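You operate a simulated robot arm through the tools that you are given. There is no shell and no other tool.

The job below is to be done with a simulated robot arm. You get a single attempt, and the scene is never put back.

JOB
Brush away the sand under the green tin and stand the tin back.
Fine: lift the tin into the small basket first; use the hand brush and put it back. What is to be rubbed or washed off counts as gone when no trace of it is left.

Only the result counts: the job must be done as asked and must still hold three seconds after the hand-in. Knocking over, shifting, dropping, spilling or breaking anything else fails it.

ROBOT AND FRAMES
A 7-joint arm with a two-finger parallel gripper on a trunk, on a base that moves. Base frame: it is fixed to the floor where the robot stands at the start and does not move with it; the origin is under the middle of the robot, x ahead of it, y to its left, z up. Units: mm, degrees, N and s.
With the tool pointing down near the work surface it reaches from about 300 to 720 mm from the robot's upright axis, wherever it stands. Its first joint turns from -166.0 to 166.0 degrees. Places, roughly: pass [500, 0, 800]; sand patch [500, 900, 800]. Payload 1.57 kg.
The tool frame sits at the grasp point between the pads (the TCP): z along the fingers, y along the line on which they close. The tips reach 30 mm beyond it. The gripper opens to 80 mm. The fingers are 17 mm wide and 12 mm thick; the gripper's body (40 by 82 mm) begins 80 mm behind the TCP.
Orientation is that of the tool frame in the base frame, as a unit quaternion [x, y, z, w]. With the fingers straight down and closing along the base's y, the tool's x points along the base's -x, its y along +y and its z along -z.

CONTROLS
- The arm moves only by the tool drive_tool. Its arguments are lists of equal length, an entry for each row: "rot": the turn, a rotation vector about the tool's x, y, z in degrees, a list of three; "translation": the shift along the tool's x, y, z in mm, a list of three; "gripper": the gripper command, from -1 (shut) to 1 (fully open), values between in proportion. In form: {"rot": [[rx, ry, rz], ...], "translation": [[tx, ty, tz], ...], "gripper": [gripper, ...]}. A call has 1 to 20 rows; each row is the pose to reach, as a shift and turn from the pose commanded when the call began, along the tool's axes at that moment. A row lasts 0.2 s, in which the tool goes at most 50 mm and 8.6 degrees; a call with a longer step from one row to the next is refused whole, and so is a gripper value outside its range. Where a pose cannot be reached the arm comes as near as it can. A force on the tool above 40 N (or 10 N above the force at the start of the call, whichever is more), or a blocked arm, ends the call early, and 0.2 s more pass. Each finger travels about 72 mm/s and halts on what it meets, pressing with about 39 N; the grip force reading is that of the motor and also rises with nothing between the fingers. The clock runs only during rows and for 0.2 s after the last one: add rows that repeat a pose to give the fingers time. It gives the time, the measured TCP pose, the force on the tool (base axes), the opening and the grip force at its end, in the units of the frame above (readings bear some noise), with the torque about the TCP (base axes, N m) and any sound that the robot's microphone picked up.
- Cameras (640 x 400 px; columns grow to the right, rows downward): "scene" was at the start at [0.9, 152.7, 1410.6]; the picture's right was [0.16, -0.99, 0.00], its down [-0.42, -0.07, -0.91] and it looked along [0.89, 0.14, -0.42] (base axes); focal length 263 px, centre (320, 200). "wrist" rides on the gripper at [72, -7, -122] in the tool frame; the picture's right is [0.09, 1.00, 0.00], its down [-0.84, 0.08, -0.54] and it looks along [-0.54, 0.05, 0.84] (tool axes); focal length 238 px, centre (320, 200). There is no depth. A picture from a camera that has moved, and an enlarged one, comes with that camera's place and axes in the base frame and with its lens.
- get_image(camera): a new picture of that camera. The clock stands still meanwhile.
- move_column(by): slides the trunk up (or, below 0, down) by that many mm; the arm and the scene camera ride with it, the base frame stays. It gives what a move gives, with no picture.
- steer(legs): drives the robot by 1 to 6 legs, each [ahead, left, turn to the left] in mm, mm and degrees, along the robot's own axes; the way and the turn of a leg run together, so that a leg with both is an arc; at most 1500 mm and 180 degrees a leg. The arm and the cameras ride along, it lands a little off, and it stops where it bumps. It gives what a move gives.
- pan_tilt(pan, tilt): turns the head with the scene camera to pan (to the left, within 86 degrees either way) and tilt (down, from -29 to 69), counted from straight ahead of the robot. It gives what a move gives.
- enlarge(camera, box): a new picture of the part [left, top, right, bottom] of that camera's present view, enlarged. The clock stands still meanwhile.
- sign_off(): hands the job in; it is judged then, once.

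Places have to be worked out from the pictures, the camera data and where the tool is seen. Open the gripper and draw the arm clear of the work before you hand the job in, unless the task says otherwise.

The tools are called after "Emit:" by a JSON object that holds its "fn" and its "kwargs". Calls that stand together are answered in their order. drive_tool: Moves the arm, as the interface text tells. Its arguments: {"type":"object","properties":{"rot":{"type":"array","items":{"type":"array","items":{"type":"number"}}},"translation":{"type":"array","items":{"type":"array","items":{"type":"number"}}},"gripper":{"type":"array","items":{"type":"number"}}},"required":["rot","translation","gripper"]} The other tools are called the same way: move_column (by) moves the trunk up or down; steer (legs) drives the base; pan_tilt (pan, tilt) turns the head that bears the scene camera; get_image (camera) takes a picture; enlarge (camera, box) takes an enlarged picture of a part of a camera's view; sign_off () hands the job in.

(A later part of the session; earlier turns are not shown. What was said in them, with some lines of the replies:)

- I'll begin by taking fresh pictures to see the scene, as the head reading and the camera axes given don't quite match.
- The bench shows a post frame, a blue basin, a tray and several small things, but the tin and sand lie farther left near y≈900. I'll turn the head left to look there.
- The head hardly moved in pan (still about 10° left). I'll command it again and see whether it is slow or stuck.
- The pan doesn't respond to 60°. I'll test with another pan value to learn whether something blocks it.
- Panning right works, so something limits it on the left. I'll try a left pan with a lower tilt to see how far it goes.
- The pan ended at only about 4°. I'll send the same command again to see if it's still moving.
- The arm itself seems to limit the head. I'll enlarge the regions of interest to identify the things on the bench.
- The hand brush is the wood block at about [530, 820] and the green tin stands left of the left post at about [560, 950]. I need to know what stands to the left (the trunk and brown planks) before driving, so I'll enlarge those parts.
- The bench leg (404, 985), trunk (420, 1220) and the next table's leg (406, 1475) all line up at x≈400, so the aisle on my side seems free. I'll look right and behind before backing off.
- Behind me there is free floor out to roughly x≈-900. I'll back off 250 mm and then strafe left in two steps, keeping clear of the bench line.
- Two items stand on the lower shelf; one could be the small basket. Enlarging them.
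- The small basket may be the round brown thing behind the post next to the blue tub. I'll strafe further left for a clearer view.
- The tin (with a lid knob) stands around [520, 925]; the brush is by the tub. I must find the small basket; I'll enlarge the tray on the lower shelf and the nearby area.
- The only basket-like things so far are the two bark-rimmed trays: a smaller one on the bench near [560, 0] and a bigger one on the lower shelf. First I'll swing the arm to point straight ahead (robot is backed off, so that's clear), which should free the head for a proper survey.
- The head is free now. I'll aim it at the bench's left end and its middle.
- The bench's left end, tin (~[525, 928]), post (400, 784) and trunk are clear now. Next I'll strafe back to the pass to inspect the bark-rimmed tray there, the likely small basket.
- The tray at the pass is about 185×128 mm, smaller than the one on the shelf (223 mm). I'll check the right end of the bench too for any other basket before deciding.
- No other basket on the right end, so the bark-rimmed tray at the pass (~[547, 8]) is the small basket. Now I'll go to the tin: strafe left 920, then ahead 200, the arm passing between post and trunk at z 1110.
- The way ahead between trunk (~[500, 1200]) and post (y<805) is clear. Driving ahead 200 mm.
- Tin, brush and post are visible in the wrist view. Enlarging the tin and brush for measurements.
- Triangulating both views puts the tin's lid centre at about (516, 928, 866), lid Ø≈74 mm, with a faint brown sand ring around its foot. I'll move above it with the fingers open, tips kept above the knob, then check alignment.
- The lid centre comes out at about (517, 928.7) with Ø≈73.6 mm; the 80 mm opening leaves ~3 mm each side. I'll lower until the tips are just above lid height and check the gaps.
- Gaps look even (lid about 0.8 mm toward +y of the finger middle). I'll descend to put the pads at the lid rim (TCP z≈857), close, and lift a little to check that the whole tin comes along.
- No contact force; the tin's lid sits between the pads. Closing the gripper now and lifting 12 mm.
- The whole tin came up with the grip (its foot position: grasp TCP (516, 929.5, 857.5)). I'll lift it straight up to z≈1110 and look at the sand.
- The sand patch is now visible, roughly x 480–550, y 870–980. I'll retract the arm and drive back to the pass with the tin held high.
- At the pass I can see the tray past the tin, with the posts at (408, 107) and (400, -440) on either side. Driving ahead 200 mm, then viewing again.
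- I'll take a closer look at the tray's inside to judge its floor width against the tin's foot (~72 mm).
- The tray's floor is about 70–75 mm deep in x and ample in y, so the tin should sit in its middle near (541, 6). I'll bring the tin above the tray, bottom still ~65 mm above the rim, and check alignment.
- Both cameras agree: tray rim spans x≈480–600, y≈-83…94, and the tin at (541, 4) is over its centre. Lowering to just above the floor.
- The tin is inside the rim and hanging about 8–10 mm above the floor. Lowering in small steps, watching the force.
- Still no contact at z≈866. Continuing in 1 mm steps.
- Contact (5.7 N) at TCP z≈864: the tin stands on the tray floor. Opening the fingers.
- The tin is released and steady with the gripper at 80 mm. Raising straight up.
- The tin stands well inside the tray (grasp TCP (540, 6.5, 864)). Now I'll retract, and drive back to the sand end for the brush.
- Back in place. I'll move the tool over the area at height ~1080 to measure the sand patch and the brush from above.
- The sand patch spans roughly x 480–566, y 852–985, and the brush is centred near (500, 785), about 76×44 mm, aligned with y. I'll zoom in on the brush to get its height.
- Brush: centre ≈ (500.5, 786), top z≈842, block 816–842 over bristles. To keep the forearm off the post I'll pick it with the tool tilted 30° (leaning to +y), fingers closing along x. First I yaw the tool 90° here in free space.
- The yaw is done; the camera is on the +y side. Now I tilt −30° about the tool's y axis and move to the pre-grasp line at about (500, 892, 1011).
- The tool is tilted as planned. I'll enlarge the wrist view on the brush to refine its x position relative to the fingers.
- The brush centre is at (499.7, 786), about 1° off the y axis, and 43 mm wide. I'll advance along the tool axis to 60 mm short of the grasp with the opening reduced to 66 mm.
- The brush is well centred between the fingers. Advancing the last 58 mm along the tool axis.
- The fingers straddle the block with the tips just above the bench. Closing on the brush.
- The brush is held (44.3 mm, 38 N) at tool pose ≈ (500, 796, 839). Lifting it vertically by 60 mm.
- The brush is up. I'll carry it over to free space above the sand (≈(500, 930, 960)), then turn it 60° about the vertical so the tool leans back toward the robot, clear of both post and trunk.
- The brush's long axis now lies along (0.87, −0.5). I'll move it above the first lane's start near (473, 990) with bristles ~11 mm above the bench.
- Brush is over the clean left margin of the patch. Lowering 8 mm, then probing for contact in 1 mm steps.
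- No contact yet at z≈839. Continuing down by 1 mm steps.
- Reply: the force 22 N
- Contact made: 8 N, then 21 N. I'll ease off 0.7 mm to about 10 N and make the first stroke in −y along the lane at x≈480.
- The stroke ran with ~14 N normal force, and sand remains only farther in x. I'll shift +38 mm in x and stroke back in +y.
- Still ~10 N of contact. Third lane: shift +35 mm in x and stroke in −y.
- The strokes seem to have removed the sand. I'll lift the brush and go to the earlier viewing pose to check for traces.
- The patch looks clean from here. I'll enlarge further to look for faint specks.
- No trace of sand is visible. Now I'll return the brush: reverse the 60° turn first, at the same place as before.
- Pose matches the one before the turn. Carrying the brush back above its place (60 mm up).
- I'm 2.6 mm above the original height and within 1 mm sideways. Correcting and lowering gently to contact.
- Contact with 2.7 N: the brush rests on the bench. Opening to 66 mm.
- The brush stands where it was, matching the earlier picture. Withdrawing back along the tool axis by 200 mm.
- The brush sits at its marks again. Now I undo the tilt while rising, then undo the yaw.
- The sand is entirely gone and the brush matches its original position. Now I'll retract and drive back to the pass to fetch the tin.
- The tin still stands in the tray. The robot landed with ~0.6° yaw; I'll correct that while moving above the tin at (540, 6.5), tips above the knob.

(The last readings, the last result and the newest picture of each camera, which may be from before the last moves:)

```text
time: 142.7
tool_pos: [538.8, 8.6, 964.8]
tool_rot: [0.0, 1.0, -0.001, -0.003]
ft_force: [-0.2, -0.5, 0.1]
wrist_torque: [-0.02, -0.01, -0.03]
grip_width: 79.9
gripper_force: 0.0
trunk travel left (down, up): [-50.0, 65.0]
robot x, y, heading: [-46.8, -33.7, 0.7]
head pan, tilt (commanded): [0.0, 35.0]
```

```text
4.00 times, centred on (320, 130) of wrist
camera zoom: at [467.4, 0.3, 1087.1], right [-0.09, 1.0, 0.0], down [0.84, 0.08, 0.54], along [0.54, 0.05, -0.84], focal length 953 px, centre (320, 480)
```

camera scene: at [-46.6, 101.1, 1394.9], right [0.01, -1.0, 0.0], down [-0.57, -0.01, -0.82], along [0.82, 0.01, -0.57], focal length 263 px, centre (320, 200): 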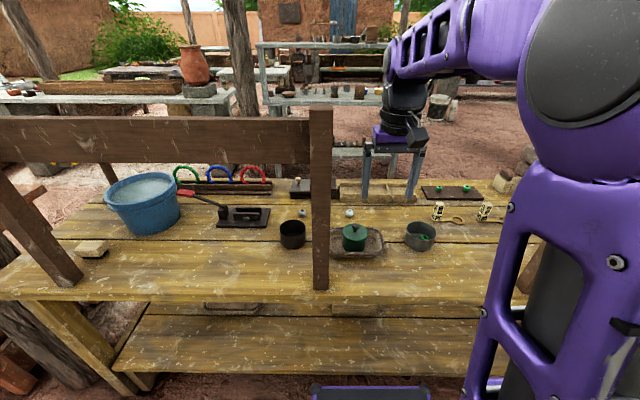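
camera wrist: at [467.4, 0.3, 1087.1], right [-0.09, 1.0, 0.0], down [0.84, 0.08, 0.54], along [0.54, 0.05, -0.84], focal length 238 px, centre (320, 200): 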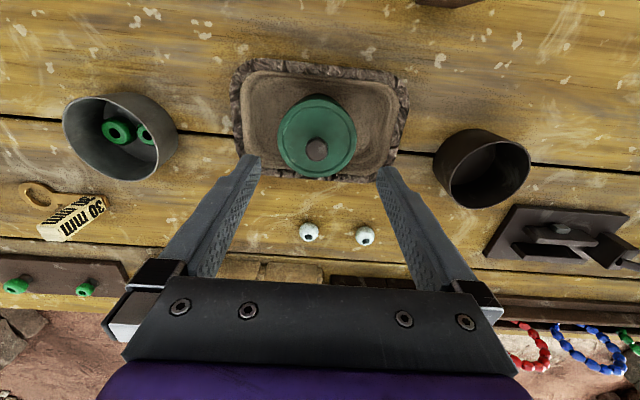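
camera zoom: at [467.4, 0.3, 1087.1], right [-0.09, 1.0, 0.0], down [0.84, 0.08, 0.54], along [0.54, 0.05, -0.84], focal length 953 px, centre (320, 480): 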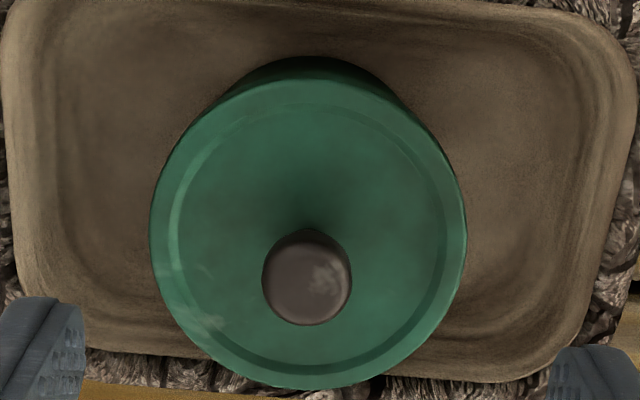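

The tin sits about 2.6 mm to −y and 2 mm to +x of the tool axis. Correcting and lowering until the tips are just above lid height.

Emit:
{"fn": "drive_tool", "kwargs": {"rot": [[0, 0, 0], [0, 0, 0], [0, 0, 0], [0, 0, 0]], "translation": [[-1.8, -2.6, 10], [-1.8, -2.6, 25], [-1.8, -2.6, 40], [-1.8, -2.6, 53]], "gripper": [1, 1, 1, 1]}}

Emit:
{"fn": "enlarge", "kwargs": {"camera": "wrist", "box": [220, 70, 420, 195]}}

Emit:
{"fn": "enlarge", "kwargs": {"camera": "scene", "box": [320, 190, 420, 270]}}

```text
time: 143.7
tool_pos: [539.4, 6.2, 912.1]
tool_rot: [0.0, 1.0, -0.001, -0.002]
ft_force: [0.1, 0.8, -0.1]
wrist_torque: [0.02, 0.0, 0.0]
grip_width: 80.1
gripper_force: 0.1
trunk travel left (down, up): [-50.0, 65.0]
robot x, y, heading: [-41.2, -36.1, 0.8]
head pan, tilt (commanded): [0.0, 35.0]
```

```text
3.20 times, centred on (320, 132) of wrist
camera zoom: at [468.6, -2.4, 1033.6], right [-0.09, 1.0, 0.0], down [0.84, 0.08, 0.54], along [0.54, 0.05, -0.84], focal length 763 px, centre (320, 416)
```

zoom: 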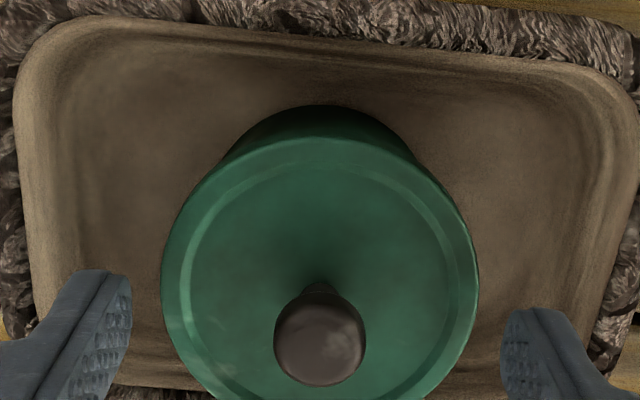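

```text
5.00 times, centred on (370, 230) of scene
camera zoom: at [-46.5, 101.1, 1394.9], right [0.01, -1.0, 0.0], down [-0.57, -0.01, -0.82], along [0.82, 0.01, -0.57], focal length 1313 px, centre (70, 50)
```

zoom: 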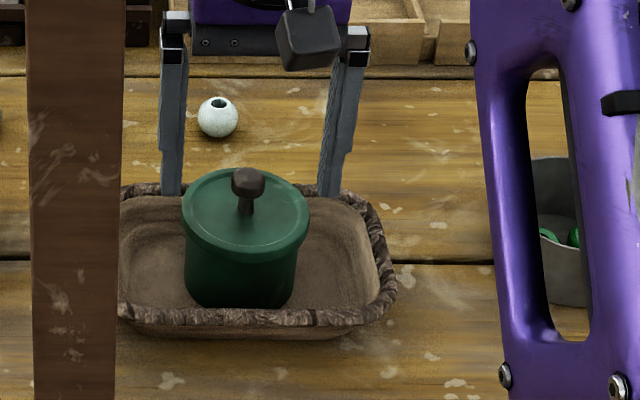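

The lid appears exactly as in the first grasp's pre-descent picture, so the same final descent applies. Descending 49 mm.

Emit:
{"fn": "drive_tool", "kwargs": {"rot": [[0, 0, 0], [0, 0, 0], [0, 0, 0], [0, 0, 0], [0, 0, 0], [0, 0, 0]], "translation": [[0, 0.4, 10], [0, 0.4, 20], [0, 0.4, 30], [0, 0.4, 40], [0, 0.4, 48.5], [0, 0.4, 48.5]], "gripper": [1, 1, 1, 1, 1, 1]}}

Emit:
{"fn": "get_image", "kwargs": {"camera": "wrist"}}

```text
time: 145.1
tool_pos: [540.3, 6.0, 863.4]
tool_rot: [0.0, 1.0, -0.001, -0.003]
ft_force: [0.5, -0.2, 0.4]
wrist_torque: [-0.02, 0.03, 0.03]
grip_width: 80.1
gripper_force: 0.1
trunk travel left (down, up): [-50.0, 65.0]
robot x, y, heading: [-43.4, -33.1, 0.9]
head pan, tilt (commanded): [0.0, 35.0]
```

```text
taken
camera wrist: at [468.3, -2.6, 985.2], right [-0.09, 1.0, 0.0], down [0.84, 0.08, 0.54], along [0.54, 0.05, -0.84], focal length 238 px, centre (320, 200)
```

wrist: 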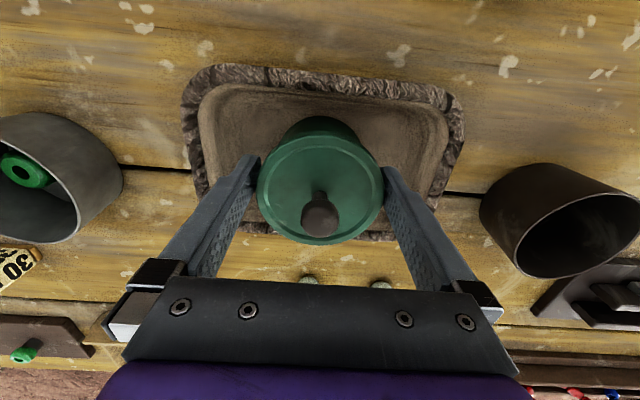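

Free of contact and aligned. Closing the gripper and lifting a little.

Emit:
{"fn": "drive_tool", "kwargs": {"rot": [[0, 0, 0], [0, 0, 0], [0, 0, 0], [0, 0, 0]], "translation": [[0, 0, 0], [0, 0, 0], [0, 0, 0], [0, 0, 0]], "gripper": [-1, -1, -1, -1]}}

Emit:
{"fn": "drive_tool", "kwargs": {"rot": [[0, 0, 0], [0, 0, 0], [0, 0, 0], [0, 0, 0], [0, 0, 0], [0, 0, 0], [0, 0, 0], [0, 0, 0], [0, 0, 0]], "translation": [[0, 0, -5], [0, 0, -12], [0, 0, -25], [0, 0, -50], [0, 0, -85], [0, 0, -125], [0, 0, -165], [0, 0, -205], [0, 0, -247]], "gripper": [-1, -1, -1, -1, -1, -1, -1, -1, -1]}}

Emit:
{"fn": "get_image", "kwargs": {"camera": "wrist"}}

Emit:
{"fn": "get_image", "kwargs": {"camera": "scene"}}

```text
time: 146.1
tool_pos: [539.6, 5.5, 863.7]
tool_rot: [-0.001, 1.0, -0.001, -0.003]
ft_force: [0.0, -0.1, -0.2]
wrist_torque: [-0.02, -0.01, 0.0]
grip_width: 74.9
gripper_force: 39.3
trunk travel left (down, up): [-50.0, 65.0]
robot x, y, heading: [-40.7, -35.6, 1.0]
head pan, tilt (commanded): [0.0, 35.0]
```

```text
time: 148.1
tool_pos: [540.1, 6.1, 1111.6]
tool_rot: [0.001, 1.0, -0.001, -0.003]
ft_force: [0.5, 0.2, 0.3]
wrist_torque: [0.0, 0.0, 0.01]
grip_width: 75.2
gripper_force: 38.7
trunk travel left (down, up): [-50.0, 65.0]
robot x, y, heading: [-44.6, -37.6, 0.8]
head pan, tilt (commanded): [0.0, 35.0]
```

```text
taken
camera wrist: at [469.9, -2.1, 1233.4], right [-0.09, 1.0, 0.0], down [0.84, 0.08, 0.54], along [0.53, 0.05, -0.84], focal length 238 px, centre (320, 200)
```

wrist: 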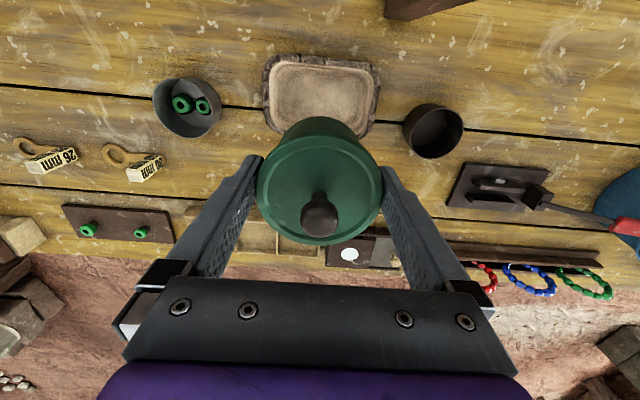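

```text
taken
camera scene: at [-46.3, 101.1, 1394.8], right [0.01, -1.0, 0.0], down [-0.57, -0.01, -0.82], along [0.82, 0.01, -0.57], focal length 263 px, centre (320, 200)
```

scene: 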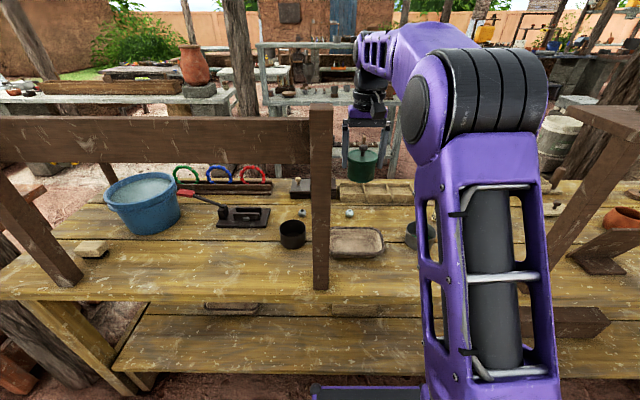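

The tin is held high again and the tray is unmoved. Retracting and driving back to the sand end, correcting the small heading error.

Emit:
{"fn": "drive_tool", "kwargs": {"rot": [[0, 0, 0], [0, 0, 0], [0, 0, 0], [0, 0, 0]], "translation": [[36, -10, 0], [72, -20, 0], [108, -30, 0], [143, -41, 0]], "gripper": [-1, -1, -1, -1]}}

Emit:
{"fn": "steer", "kwargs": {"legs": [[-200, 0, -0.7], [0, 1000, 0]]}}

Emit:
{"fn": "get_image", "kwargs": {"camera": "scene"}}

```text
time: 149.1
tool_pos: [399.2, -35.0, 1111.7]
tool_rot: [0.0, 1.0, -0.001, -0.002]
ft_force: [1.0, 0.4, -1.8]
wrist_torque: [0.01, -0.01, 0.01]
grip_width: 75.1
gripper_force: 39.3
trunk travel left (down, up): [-50.0, 65.0]
robot x, y, heading: [-41.2, -36.0, 0.7]
head pan, tilt (commanded): [0.0, 35.0]
```

```text
time: 160.2
tool_pos: [204.5, 951.9, 1111.4]
tool_rot: [0.011, 1.0, 0.0, -0.003]
ft_force: [-0.3, 0.0, -0.8]
wrist_torque: [0.02, 0.0, -0.01]
grip_width: 75.1
gripper_force: 39.0
trunk travel left (down, up): [-50.0, 65.0]
robot x, y, heading: [-234.7, 957.2, -0.7]
head pan, tilt (commanded): [0.0, 35.0]
```

```text
taken
camera scene: at [-237.6, 1098.4, 1394.9], right [-0.01, -1.0, 0.0], down [-0.57, 0.01, -0.82], along [0.82, -0.01, -0.57], focal length 263 px, centre (320, 200)
```

scene: 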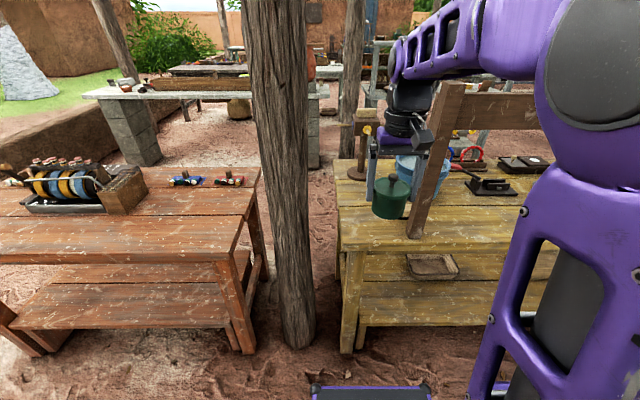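

Robot at (−235, 957), heading −0.7°. Driving ahead 190 mm with a small turn correction.

Emit:
{"fn": "steer", "kwargs": {"legs": [[190, 0, 0.6]]}}

Emit:
{"fn": "get_image", "kwargs": {"camera": "wrist"}}

Emit:
{"fn": "enlarge", "kwargs": {"camera": "scene", "box": [330, 180, 480, 300]}}

```text
time: 161.8
tool_pos: [394.1, 955.2, 1111.7]
tool_rot: [0.006, 1.0, -0.001, -0.002]
ft_force: [-0.7, 0.6, -0.5]
wrist_torque: [0.0, 0.03, 0.02]
grip_width: 75.0
gripper_force: 39.6
trunk travel left (down, up): [-50.0, 65.0]
robot x, y, heading: [-49.5, 960.2, -0.1]
head pan, tilt (commanded): [0.0, 35.0]
```

```text
taken
camera wrist: at [322.4, 948.3, 1233.5], right [-0.08, 1.0, 0.0], down [0.84, 0.07, 0.54], along [0.54, 0.04, -0.84], focal length 238 px, centre (320, 200)
```

wrist: 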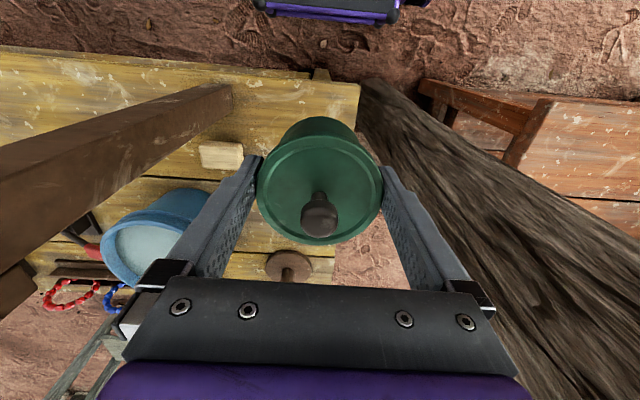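

```text
3.33 times, centred on (405, 240) of scene
camera zoom: at [-49.2, 1097.4, 1394.9], right [0.0, -1.0, 0.0], down [-0.57, 0.0, -0.82], along [0.82, 0.0, -0.57], focal length 875 px, centre (37, 67)
```

zoom: 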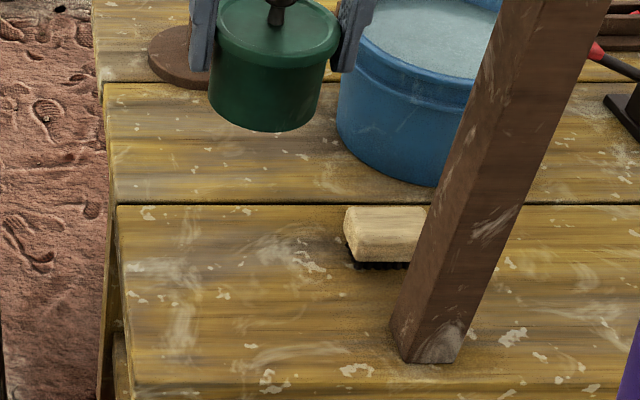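

The cleaned spot is in view. I'll move the tin above its old place (TCP (516, 929.3)), correcting yaw, and lower to ~20 mm above the bench.

Emit:
{"fn": "drive_tool", "kwargs": {"rot": [[0, 0, -0.2], [0, 0, -0.4], [0, 0, -0.69], [0, 0, -0.69], [0, 0, -0.69], [0, 0, -0.69], [0, 0, -0.69], [0, 0, -0.69], [0, 0, -0.69], [0, 0, -0.69], [0, 0, -0.69]], "translation": [[-30.5, -6.1, 0], [-61, -12.2, 0], [-91.6, -18.3, 0], [-122.2, -24.4, 0], [-122.2, -24.4, 40], [-122.2, -24.4, 80], [-122.2, -24.4, 120], [-122.2, -24.4, 160], [-122.2, -24.4, 195], [-122.2, -24.4, 220], [-122.2, -24.4, 234]], "gripper": [-1, -1, -1, -1, -1, -1, -1, -1, -1, -1, -1]}}

Emit:
{"fn": "get_image", "kwargs": {"camera": "wrist"}}

Emit:
{"fn": "enlarge", "kwargs": {"camera": "scene", "box": [330, 180, 480, 300]}}

```text
time: 164.2
tool_pos: [514.2, 928.3, 876.5]
tool_rot: [0.001, 1.0, 0.0, -0.003]
ft_force: [-0.2, -0.8, -0.5]
wrist_torque: [-0.02, -0.03, 0.02]
grip_width: 75.2
gripper_force: 39.2
trunk travel left (down, up): [-50.0, 65.0]
robot x, y, heading: [-50.0, 954.9, 0.1]
head pan, tilt (commanded): [0.0, 35.0]
```

```text
taken
camera wrist: at [442.8, 921.0, 998.4], right [-0.09, 1.0, 0.0], down [0.84, 0.08, 0.54], along [0.53, 0.05, -0.84], focal length 238 px, centre (320, 200)
```

wrist: 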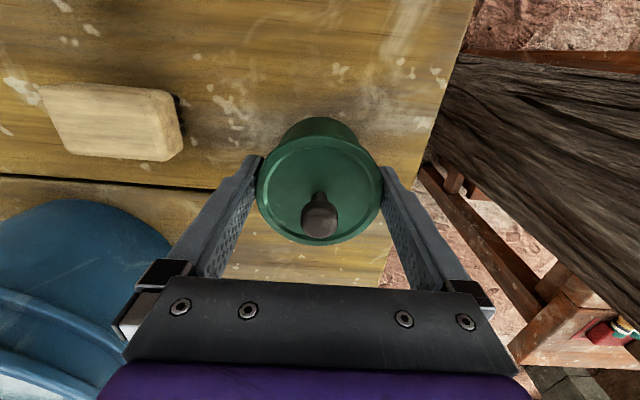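

```text
3.33 times, centred on (405, 240) of scene
camera zoom: at [-49.2, 1097.4, 1394.9], right [0.0, -1.0, 0.0], down [-0.57, 0.0, -0.82], along [0.82, 0.0, -0.57], focal length 875 px, centre (37, 67)
```

zoom: 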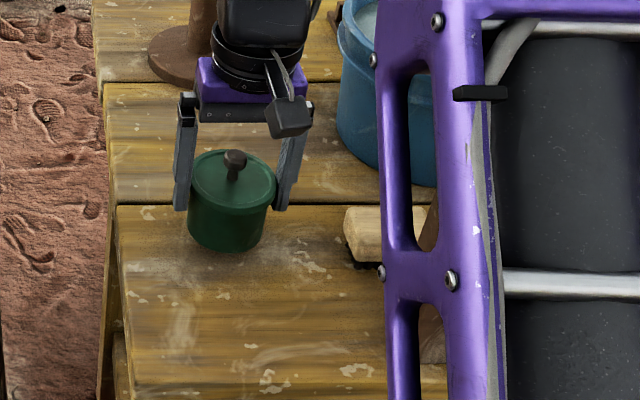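

Position is 2 mm short in x compared with the first grasp's camera position. Correcting and lowering to just above the bench.

Emit:
{"fn": "drive_tool", "kwargs": {"rot": [[0, 0, 0], [0, 0, 0], [0, 0, 0], [0, 0, 0]], "translation": [[-2, 0.2, 5], [-2, 0.2, 10], [-2, 0.2, 14], [-2, 0.2, 16.5]], "gripper": [-1, -1, -1, -1]}}

Emit:
{"fn": "get_image", "kwargs": {"camera": "wrist"}}

Emit:
{"fn": "drive_tool", "kwargs": {"rot": [[0, 0, 0], [0, 0, 0]], "translation": [[0, 0, 0.7], [0, 0, 1.4]], "gripper": [-1, -1]}}

```text
time: 165.2
tool_pos: [516.7, 929.4, 861.1]
tool_rot: [0.0, 1.0, -0.001, -0.003]
ft_force: [-0.3, 0.3, -0.8]
wrist_torque: [-0.02, -0.01, 0.02]
grip_width: 75.0
gripper_force: 39.3
trunk travel left (down, up): [-50.0, 65.0]
robot x, y, heading: [-47.5, 960.8, 0.0]
head pan, tilt (commanded): [0.0, 35.0]
```

```text
taken
camera wrist: at [445.1, 921.2, 982.3], right [-0.09, 1.0, 0.0], down [0.84, 0.08, 0.54], along [0.53, 0.05, -0.84], focal length 238 px, centre (320, 200)
```

wrist: 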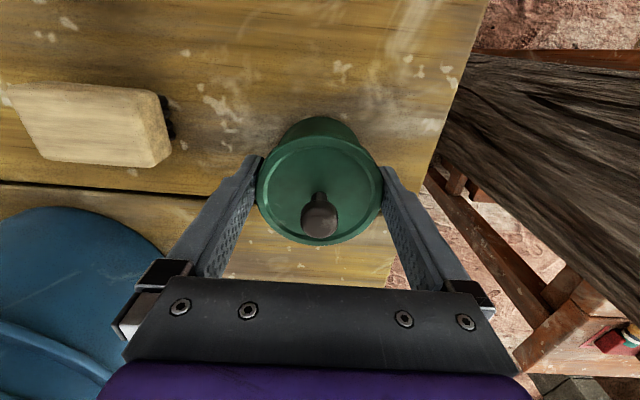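

```text
time: 165.8
tool_pos: [517.5, 928.8, 858.8]
tool_rot: [0.001, 1.0, 0.0, -0.003]
ft_force: [-0.7, -0.5, -0.8]
wrist_torque: [0.01, 0.01, 0.03]
grip_width: 75.1
gripper_force: 38.8
trunk travel left (down, up): [-50.0, 65.0]
robot x, y, heading: [-47.5, 959.0, 0.2]
head pan, tilt (commanded): [0.0, 35.0]
```

Camera position matches the original grasp (445, 921). Lowering by 1 mm steps until contact.

Emit:
{"fn": "drive_tool", "kwargs": {"rot": [[0, 0, 0], [0, 0, 0]], "translation": [[0, 0, 0.5], [0, 0, 1]], "gripper": [-1, -1]}}

Emit:
{"fn": "drive_tool", "kwargs": {"rot": [[0, 0, 0], [0, 0, 0]], "translation": [[0, 0, 0.5], [0, 0, 1]], "gripper": [-1, -1]}}

```text
time: 166.4
tool_pos: [516.8, 929.5, 859.0]
tool_rot: [0.0, 1.0, -0.001, -0.002]
ft_force: [-0.2, -0.4, -1.4]
wrist_torque: [0.0, -0.04, 0.02]
grip_width: 75.1
gripper_force: 39.2
trunk travel left (down, up): [-50.0, 65.0]
robot x, y, heading: [-47.2, 962.7, -0.3]
head pan, tilt (commanded): [0.0, 35.0]
```

```text
time: 167.0
tool_pos: [516.5, 928.7, 858.3]
tool_rot: [0.001, 1.0, 0.0, -0.002]
ft_force: [0.4, -1.6, 1.5]
wrist_torque: [-0.01, -0.02, -0.01]
grip_width: 75.0
gripper_force: 39.1
trunk travel left (down, up): [-50.0, 65.0]
robot x, y, heading: [-52.3, 954.6, -0.0]
head pan, tilt (commanded): [0.0, 35.0]
```

A first hint of contact (1.5 N). One more half-millimetre step to be sure.

Emit:
{"fn": "drive_tool", "kwargs": {"rot": [[0, 0, 0], [0, 0, 0]], "translation": [[0, 0, 0.5], [0, 0, 0.5]], "gripper": [-1, -1]}}

```text
time: 167.6
tool_pos: [515.3, 929.6, 858.5]
tool_rot: [0.001, 1.0, -0.001, -0.002]
ft_force: [-0.1, -0.5, 7.0]
wrist_torque: [-0.01, -0.02, 0.01]
grip_width: 74.9
gripper_force: 39.4
trunk travel left (down, up): [-50.0, 65.0]
robot x, y, heading: [-48.8, 956.5, -0.1]
head pan, tilt (commanded): [0.0, 35.0]
```

Contact is firm (7 N): the tin stands on the bench. Easing 0.5 mm and opening the fingers.

Emit:
{"fn": "drive_tool", "kwargs": {"rot": [[0, 0, 0], [0, 0, 0], [0, 0, 0], [0, 0, 0]], "translation": [[0, 0, -0.5], [0, 0, -0.5], [0, 0, -0.5], [0, 0, -0.5]], "gripper": [0.95, 1, 1, 1]}}

Emit:
{"fn": "get_image", "kwargs": {"camera": "wrist"}}

Emit:
{"fn": "enlarge", "kwargs": {"camera": "scene", "box": [340, 190, 440, 270]}}

```text
time: 168.6
tool_pos: [517.3, 929.1, 856.6]
tool_rot: [0.001, 1.0, -0.001, -0.003]
ft_force: [0.2, -0.4, 0.2]
wrist_torque: [-0.01, 0.03, 0.02]
grip_width: 79.9
gripper_force: 0.1
trunk travel left (down, up): [-50.0, 65.0]
robot x, y, heading: [-48.3, 962.7, -0.0]
head pan, tilt (commanded): [0.0, 35.0]
```

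```text
taken
camera wrist: at [444.8, 921.3, 979.1], right [-0.09, 1.0, 0.0], down [0.84, 0.08, 0.54], along [0.53, 0.05, -0.84], focal length 238 px, centre (320, 200)
```

wrist: 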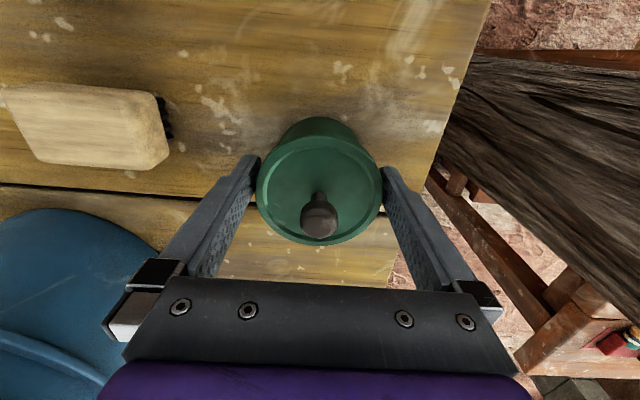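

```text
5.00 times, centred on (390, 230) of scene
camera zoom: at [-49.2, 1097.4, 1394.8], right [0.0, -1.0, 0.0], down [-0.57, 0.0, -0.82], along [0.82, 0.0, -0.57], focal length 1313 px, centre (-30, 50)
```

zoom: 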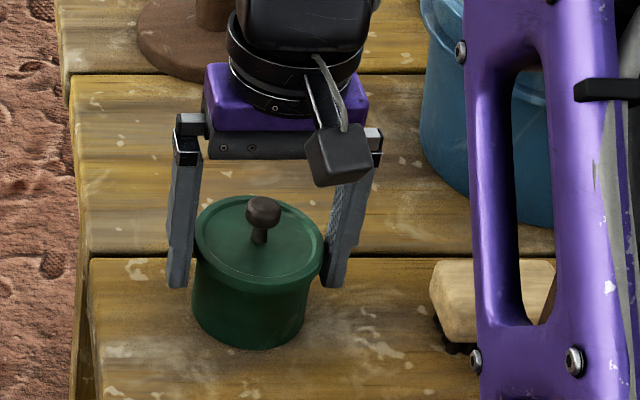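

The tin stands exactly as at the first grasp. Raising the open gripper straight up.

Emit:
{"fn": "drive_tool", "kwargs": {"rot": [[0, 0, 0], [0, 0, 0], [0, 0, 0], [0, 0, 0], [0, 0, 0], [0, 0, 0], [0, 0, 0], [0, 0, 0], [0, 0, 0]], "translation": [[0, 0, -8], [0, 0, -16], [0, 0, -30], [0, 0, -50], [0, 0, -85], [0, 0, -125], [0, 0, -165], [0, 0, -205], [0, 0, -250]], "gripper": [1, 1, 1, 1, 1, 1, 1, 1, 1]}}

Emit:
{"fn": "drive_tool", "kwargs": {"rot": [[0, 0, 0], [0, 0, 0], [0, 0, 0], [0, 0, 0]], "translation": [[30, 9, 0], [60, 18, 0], [90, 27, 0], [116, 34, 0]], "gripper": [1, 1, 1, 1]}}

Emit:
{"fn": "get_image", "kwargs": {"camera": "wrist"}}

Emit:
{"fn": "enlarge", "kwargs": {"camera": "wrist", "box": [180, 110, 340, 210]}}

Emit:
{"fn": "enlarge", "kwargs": {"camera": "scene", "box": [330, 200, 480, 300]}}

```text
time: 170.6
tool_pos: [516.4, 929.1, 1108.0]
tool_rot: [0.0, 1.0, 0.0, -0.004]
ft_force: [-0.1, -0.3, -0.3]
wrist_torque: [0.01, -0.01, 0.01]
grip_width: 80.2
gripper_force: 0.0
trunk travel left (down, up): [-50.0, 65.0]
robot x, y, heading: [-49.1, 959.1, 0.3]
head pan, tilt (commanded): [0.0, 35.0]
```

```text
time: 171.6
tool_pos: [402.9, 963.4, 1107.7]
tool_rot: [0.001, 1.0, -0.001, -0.003]
ft_force: [0.2, 0.2, -0.1]
wrist_torque: [0.01, -0.01, -0.01]
grip_width: 79.9
gripper_force: 0.1
trunk travel left (down, up): [-50.0, 65.0]
robot x, y, heading: [-50.6, 961.0, 0.1]
head pan, tilt (commanded): [0.0, 35.0]
```

```text
taken
camera wrist: at [330.0, 956.1, 1229.8], right [-0.09, 1.0, 0.0], down [0.84, 0.08, 0.54], along [0.54, 0.05, -0.84], focal length 238 px, centre (320, 200)
```

wrist: 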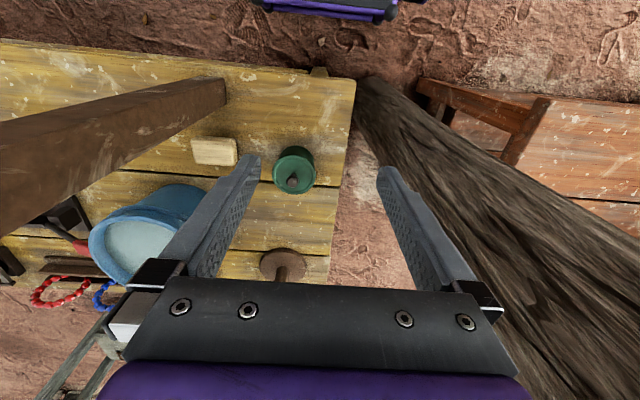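

```text
4.00 times, centred on (260, 160) of wrist
camera zoom: at [330.0, 956.1, 1229.8], right [-0.09, 1.0, 0.0], down [0.84, 0.08, 0.54], along [0.54, 0.05, -0.84], focal length 953 px, centre (560, 360)
```

zoom: 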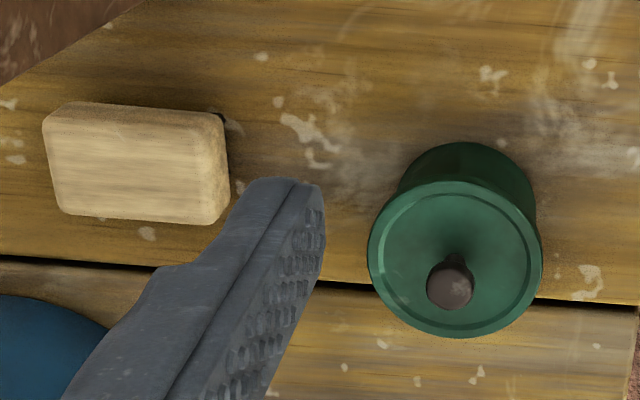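

```text
4.00 times, centred on (405, 250) of scene
camera zoom: at [-49.0, 1097.4, 1394.9], right [0.0, -1.0, 0.0], down [-0.57, 0.0, -0.82], along [0.82, 0.0, -0.57], focal length 1050 px, centre (-20, 0)
```

zoom: 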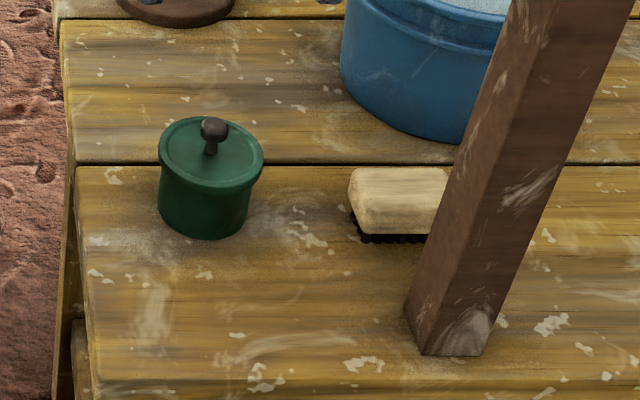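

Tin, brush and bench all look as at the start, with the sand gone. I'll back the robot off to draw the arm clear and take a final look.

Emit:
{"fn": "steer", "kwargs": {"legs": [[-200, 0, 0]]}}

Emit:
{"fn": "get_image", "kwargs": {"camera": "scene"}}

Emit:
{"fn": "enlarge", "kwargs": {"camera": "scene", "box": [310, 140, 630, 290]}}

```text
time: 173.2
tool_pos: [203.2, 963.3, 1108.4]
tool_rot: [-0.001, 1.0, -0.001, -0.002]
ft_force: [0.9, -0.3, -0.4]
wrist_torque: [-0.03, 0.0, 0.0]
grip_width: 80.1
gripper_force: 0.0
trunk travel left (down, up): [-50.0, 65.0]
robot x, y, heading: [-250.6, 959.1, 0.0]
head pan, tilt (commanded): [0.0, 35.0]
```

```text
taken
camera scene: at [-247.1, 1097.5, 1394.9], right [0.0, -1.0, 0.0], down [-0.57, 0.0, -0.82], along [0.82, 0.0, -0.57], focal length 263 px, centre (320, 200)
```

scene: 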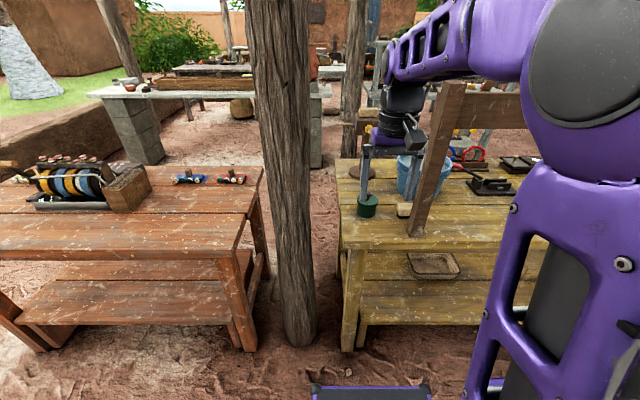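

```text
2.00 times, centred on (470, 215) of scene
camera zoom: at [-247.1, 1097.5, 1394.9], right [0.0, -1.0, 0.0], down [-0.57, 0.0, -0.82], along [0.82, 0.0, -0.57], focal length 525 px, centre (20, 170)
```

zoom: 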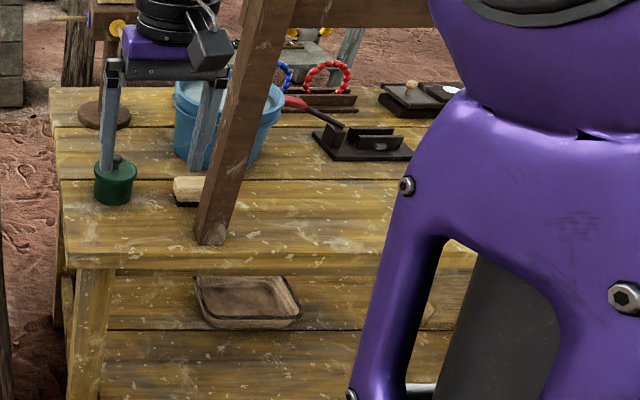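

The arm is clear, the gripper open, the sand is gone, the brush is back in its place and the tin stands where it stood. Handing the job in.

Emit:
{"fn": "sign_off", "kwargs": {}}

```text
The job is handed in.
```

I brushed the sand away, and the green tin stands back where it was. I've handed the job in; I haven't seen the verdict.

- **Tin:** I lifted it out first and stood it in the bark-rimmed tray at the pass, near [540, 6]. I took that tray to be the small basket: a similar one on the lower shelf was larger, and I saw no other small basket on the bench. After the sweep I put the tin back within about 1 mm of its old spot.
- **Sand:** Three overlapping strokes covered the patch. Close-up pictures from both cameras, taken with the tin still away, showed no trace left.
- **Brush:** It is back in its place by the post, lined up with the paint marks it stood next to.
- **Everything else:** The contact forces and pictures gave no sign that I shifted anything else. The gripper is open, and I backed the robot off 200 mm so the arm is clear of the bench.
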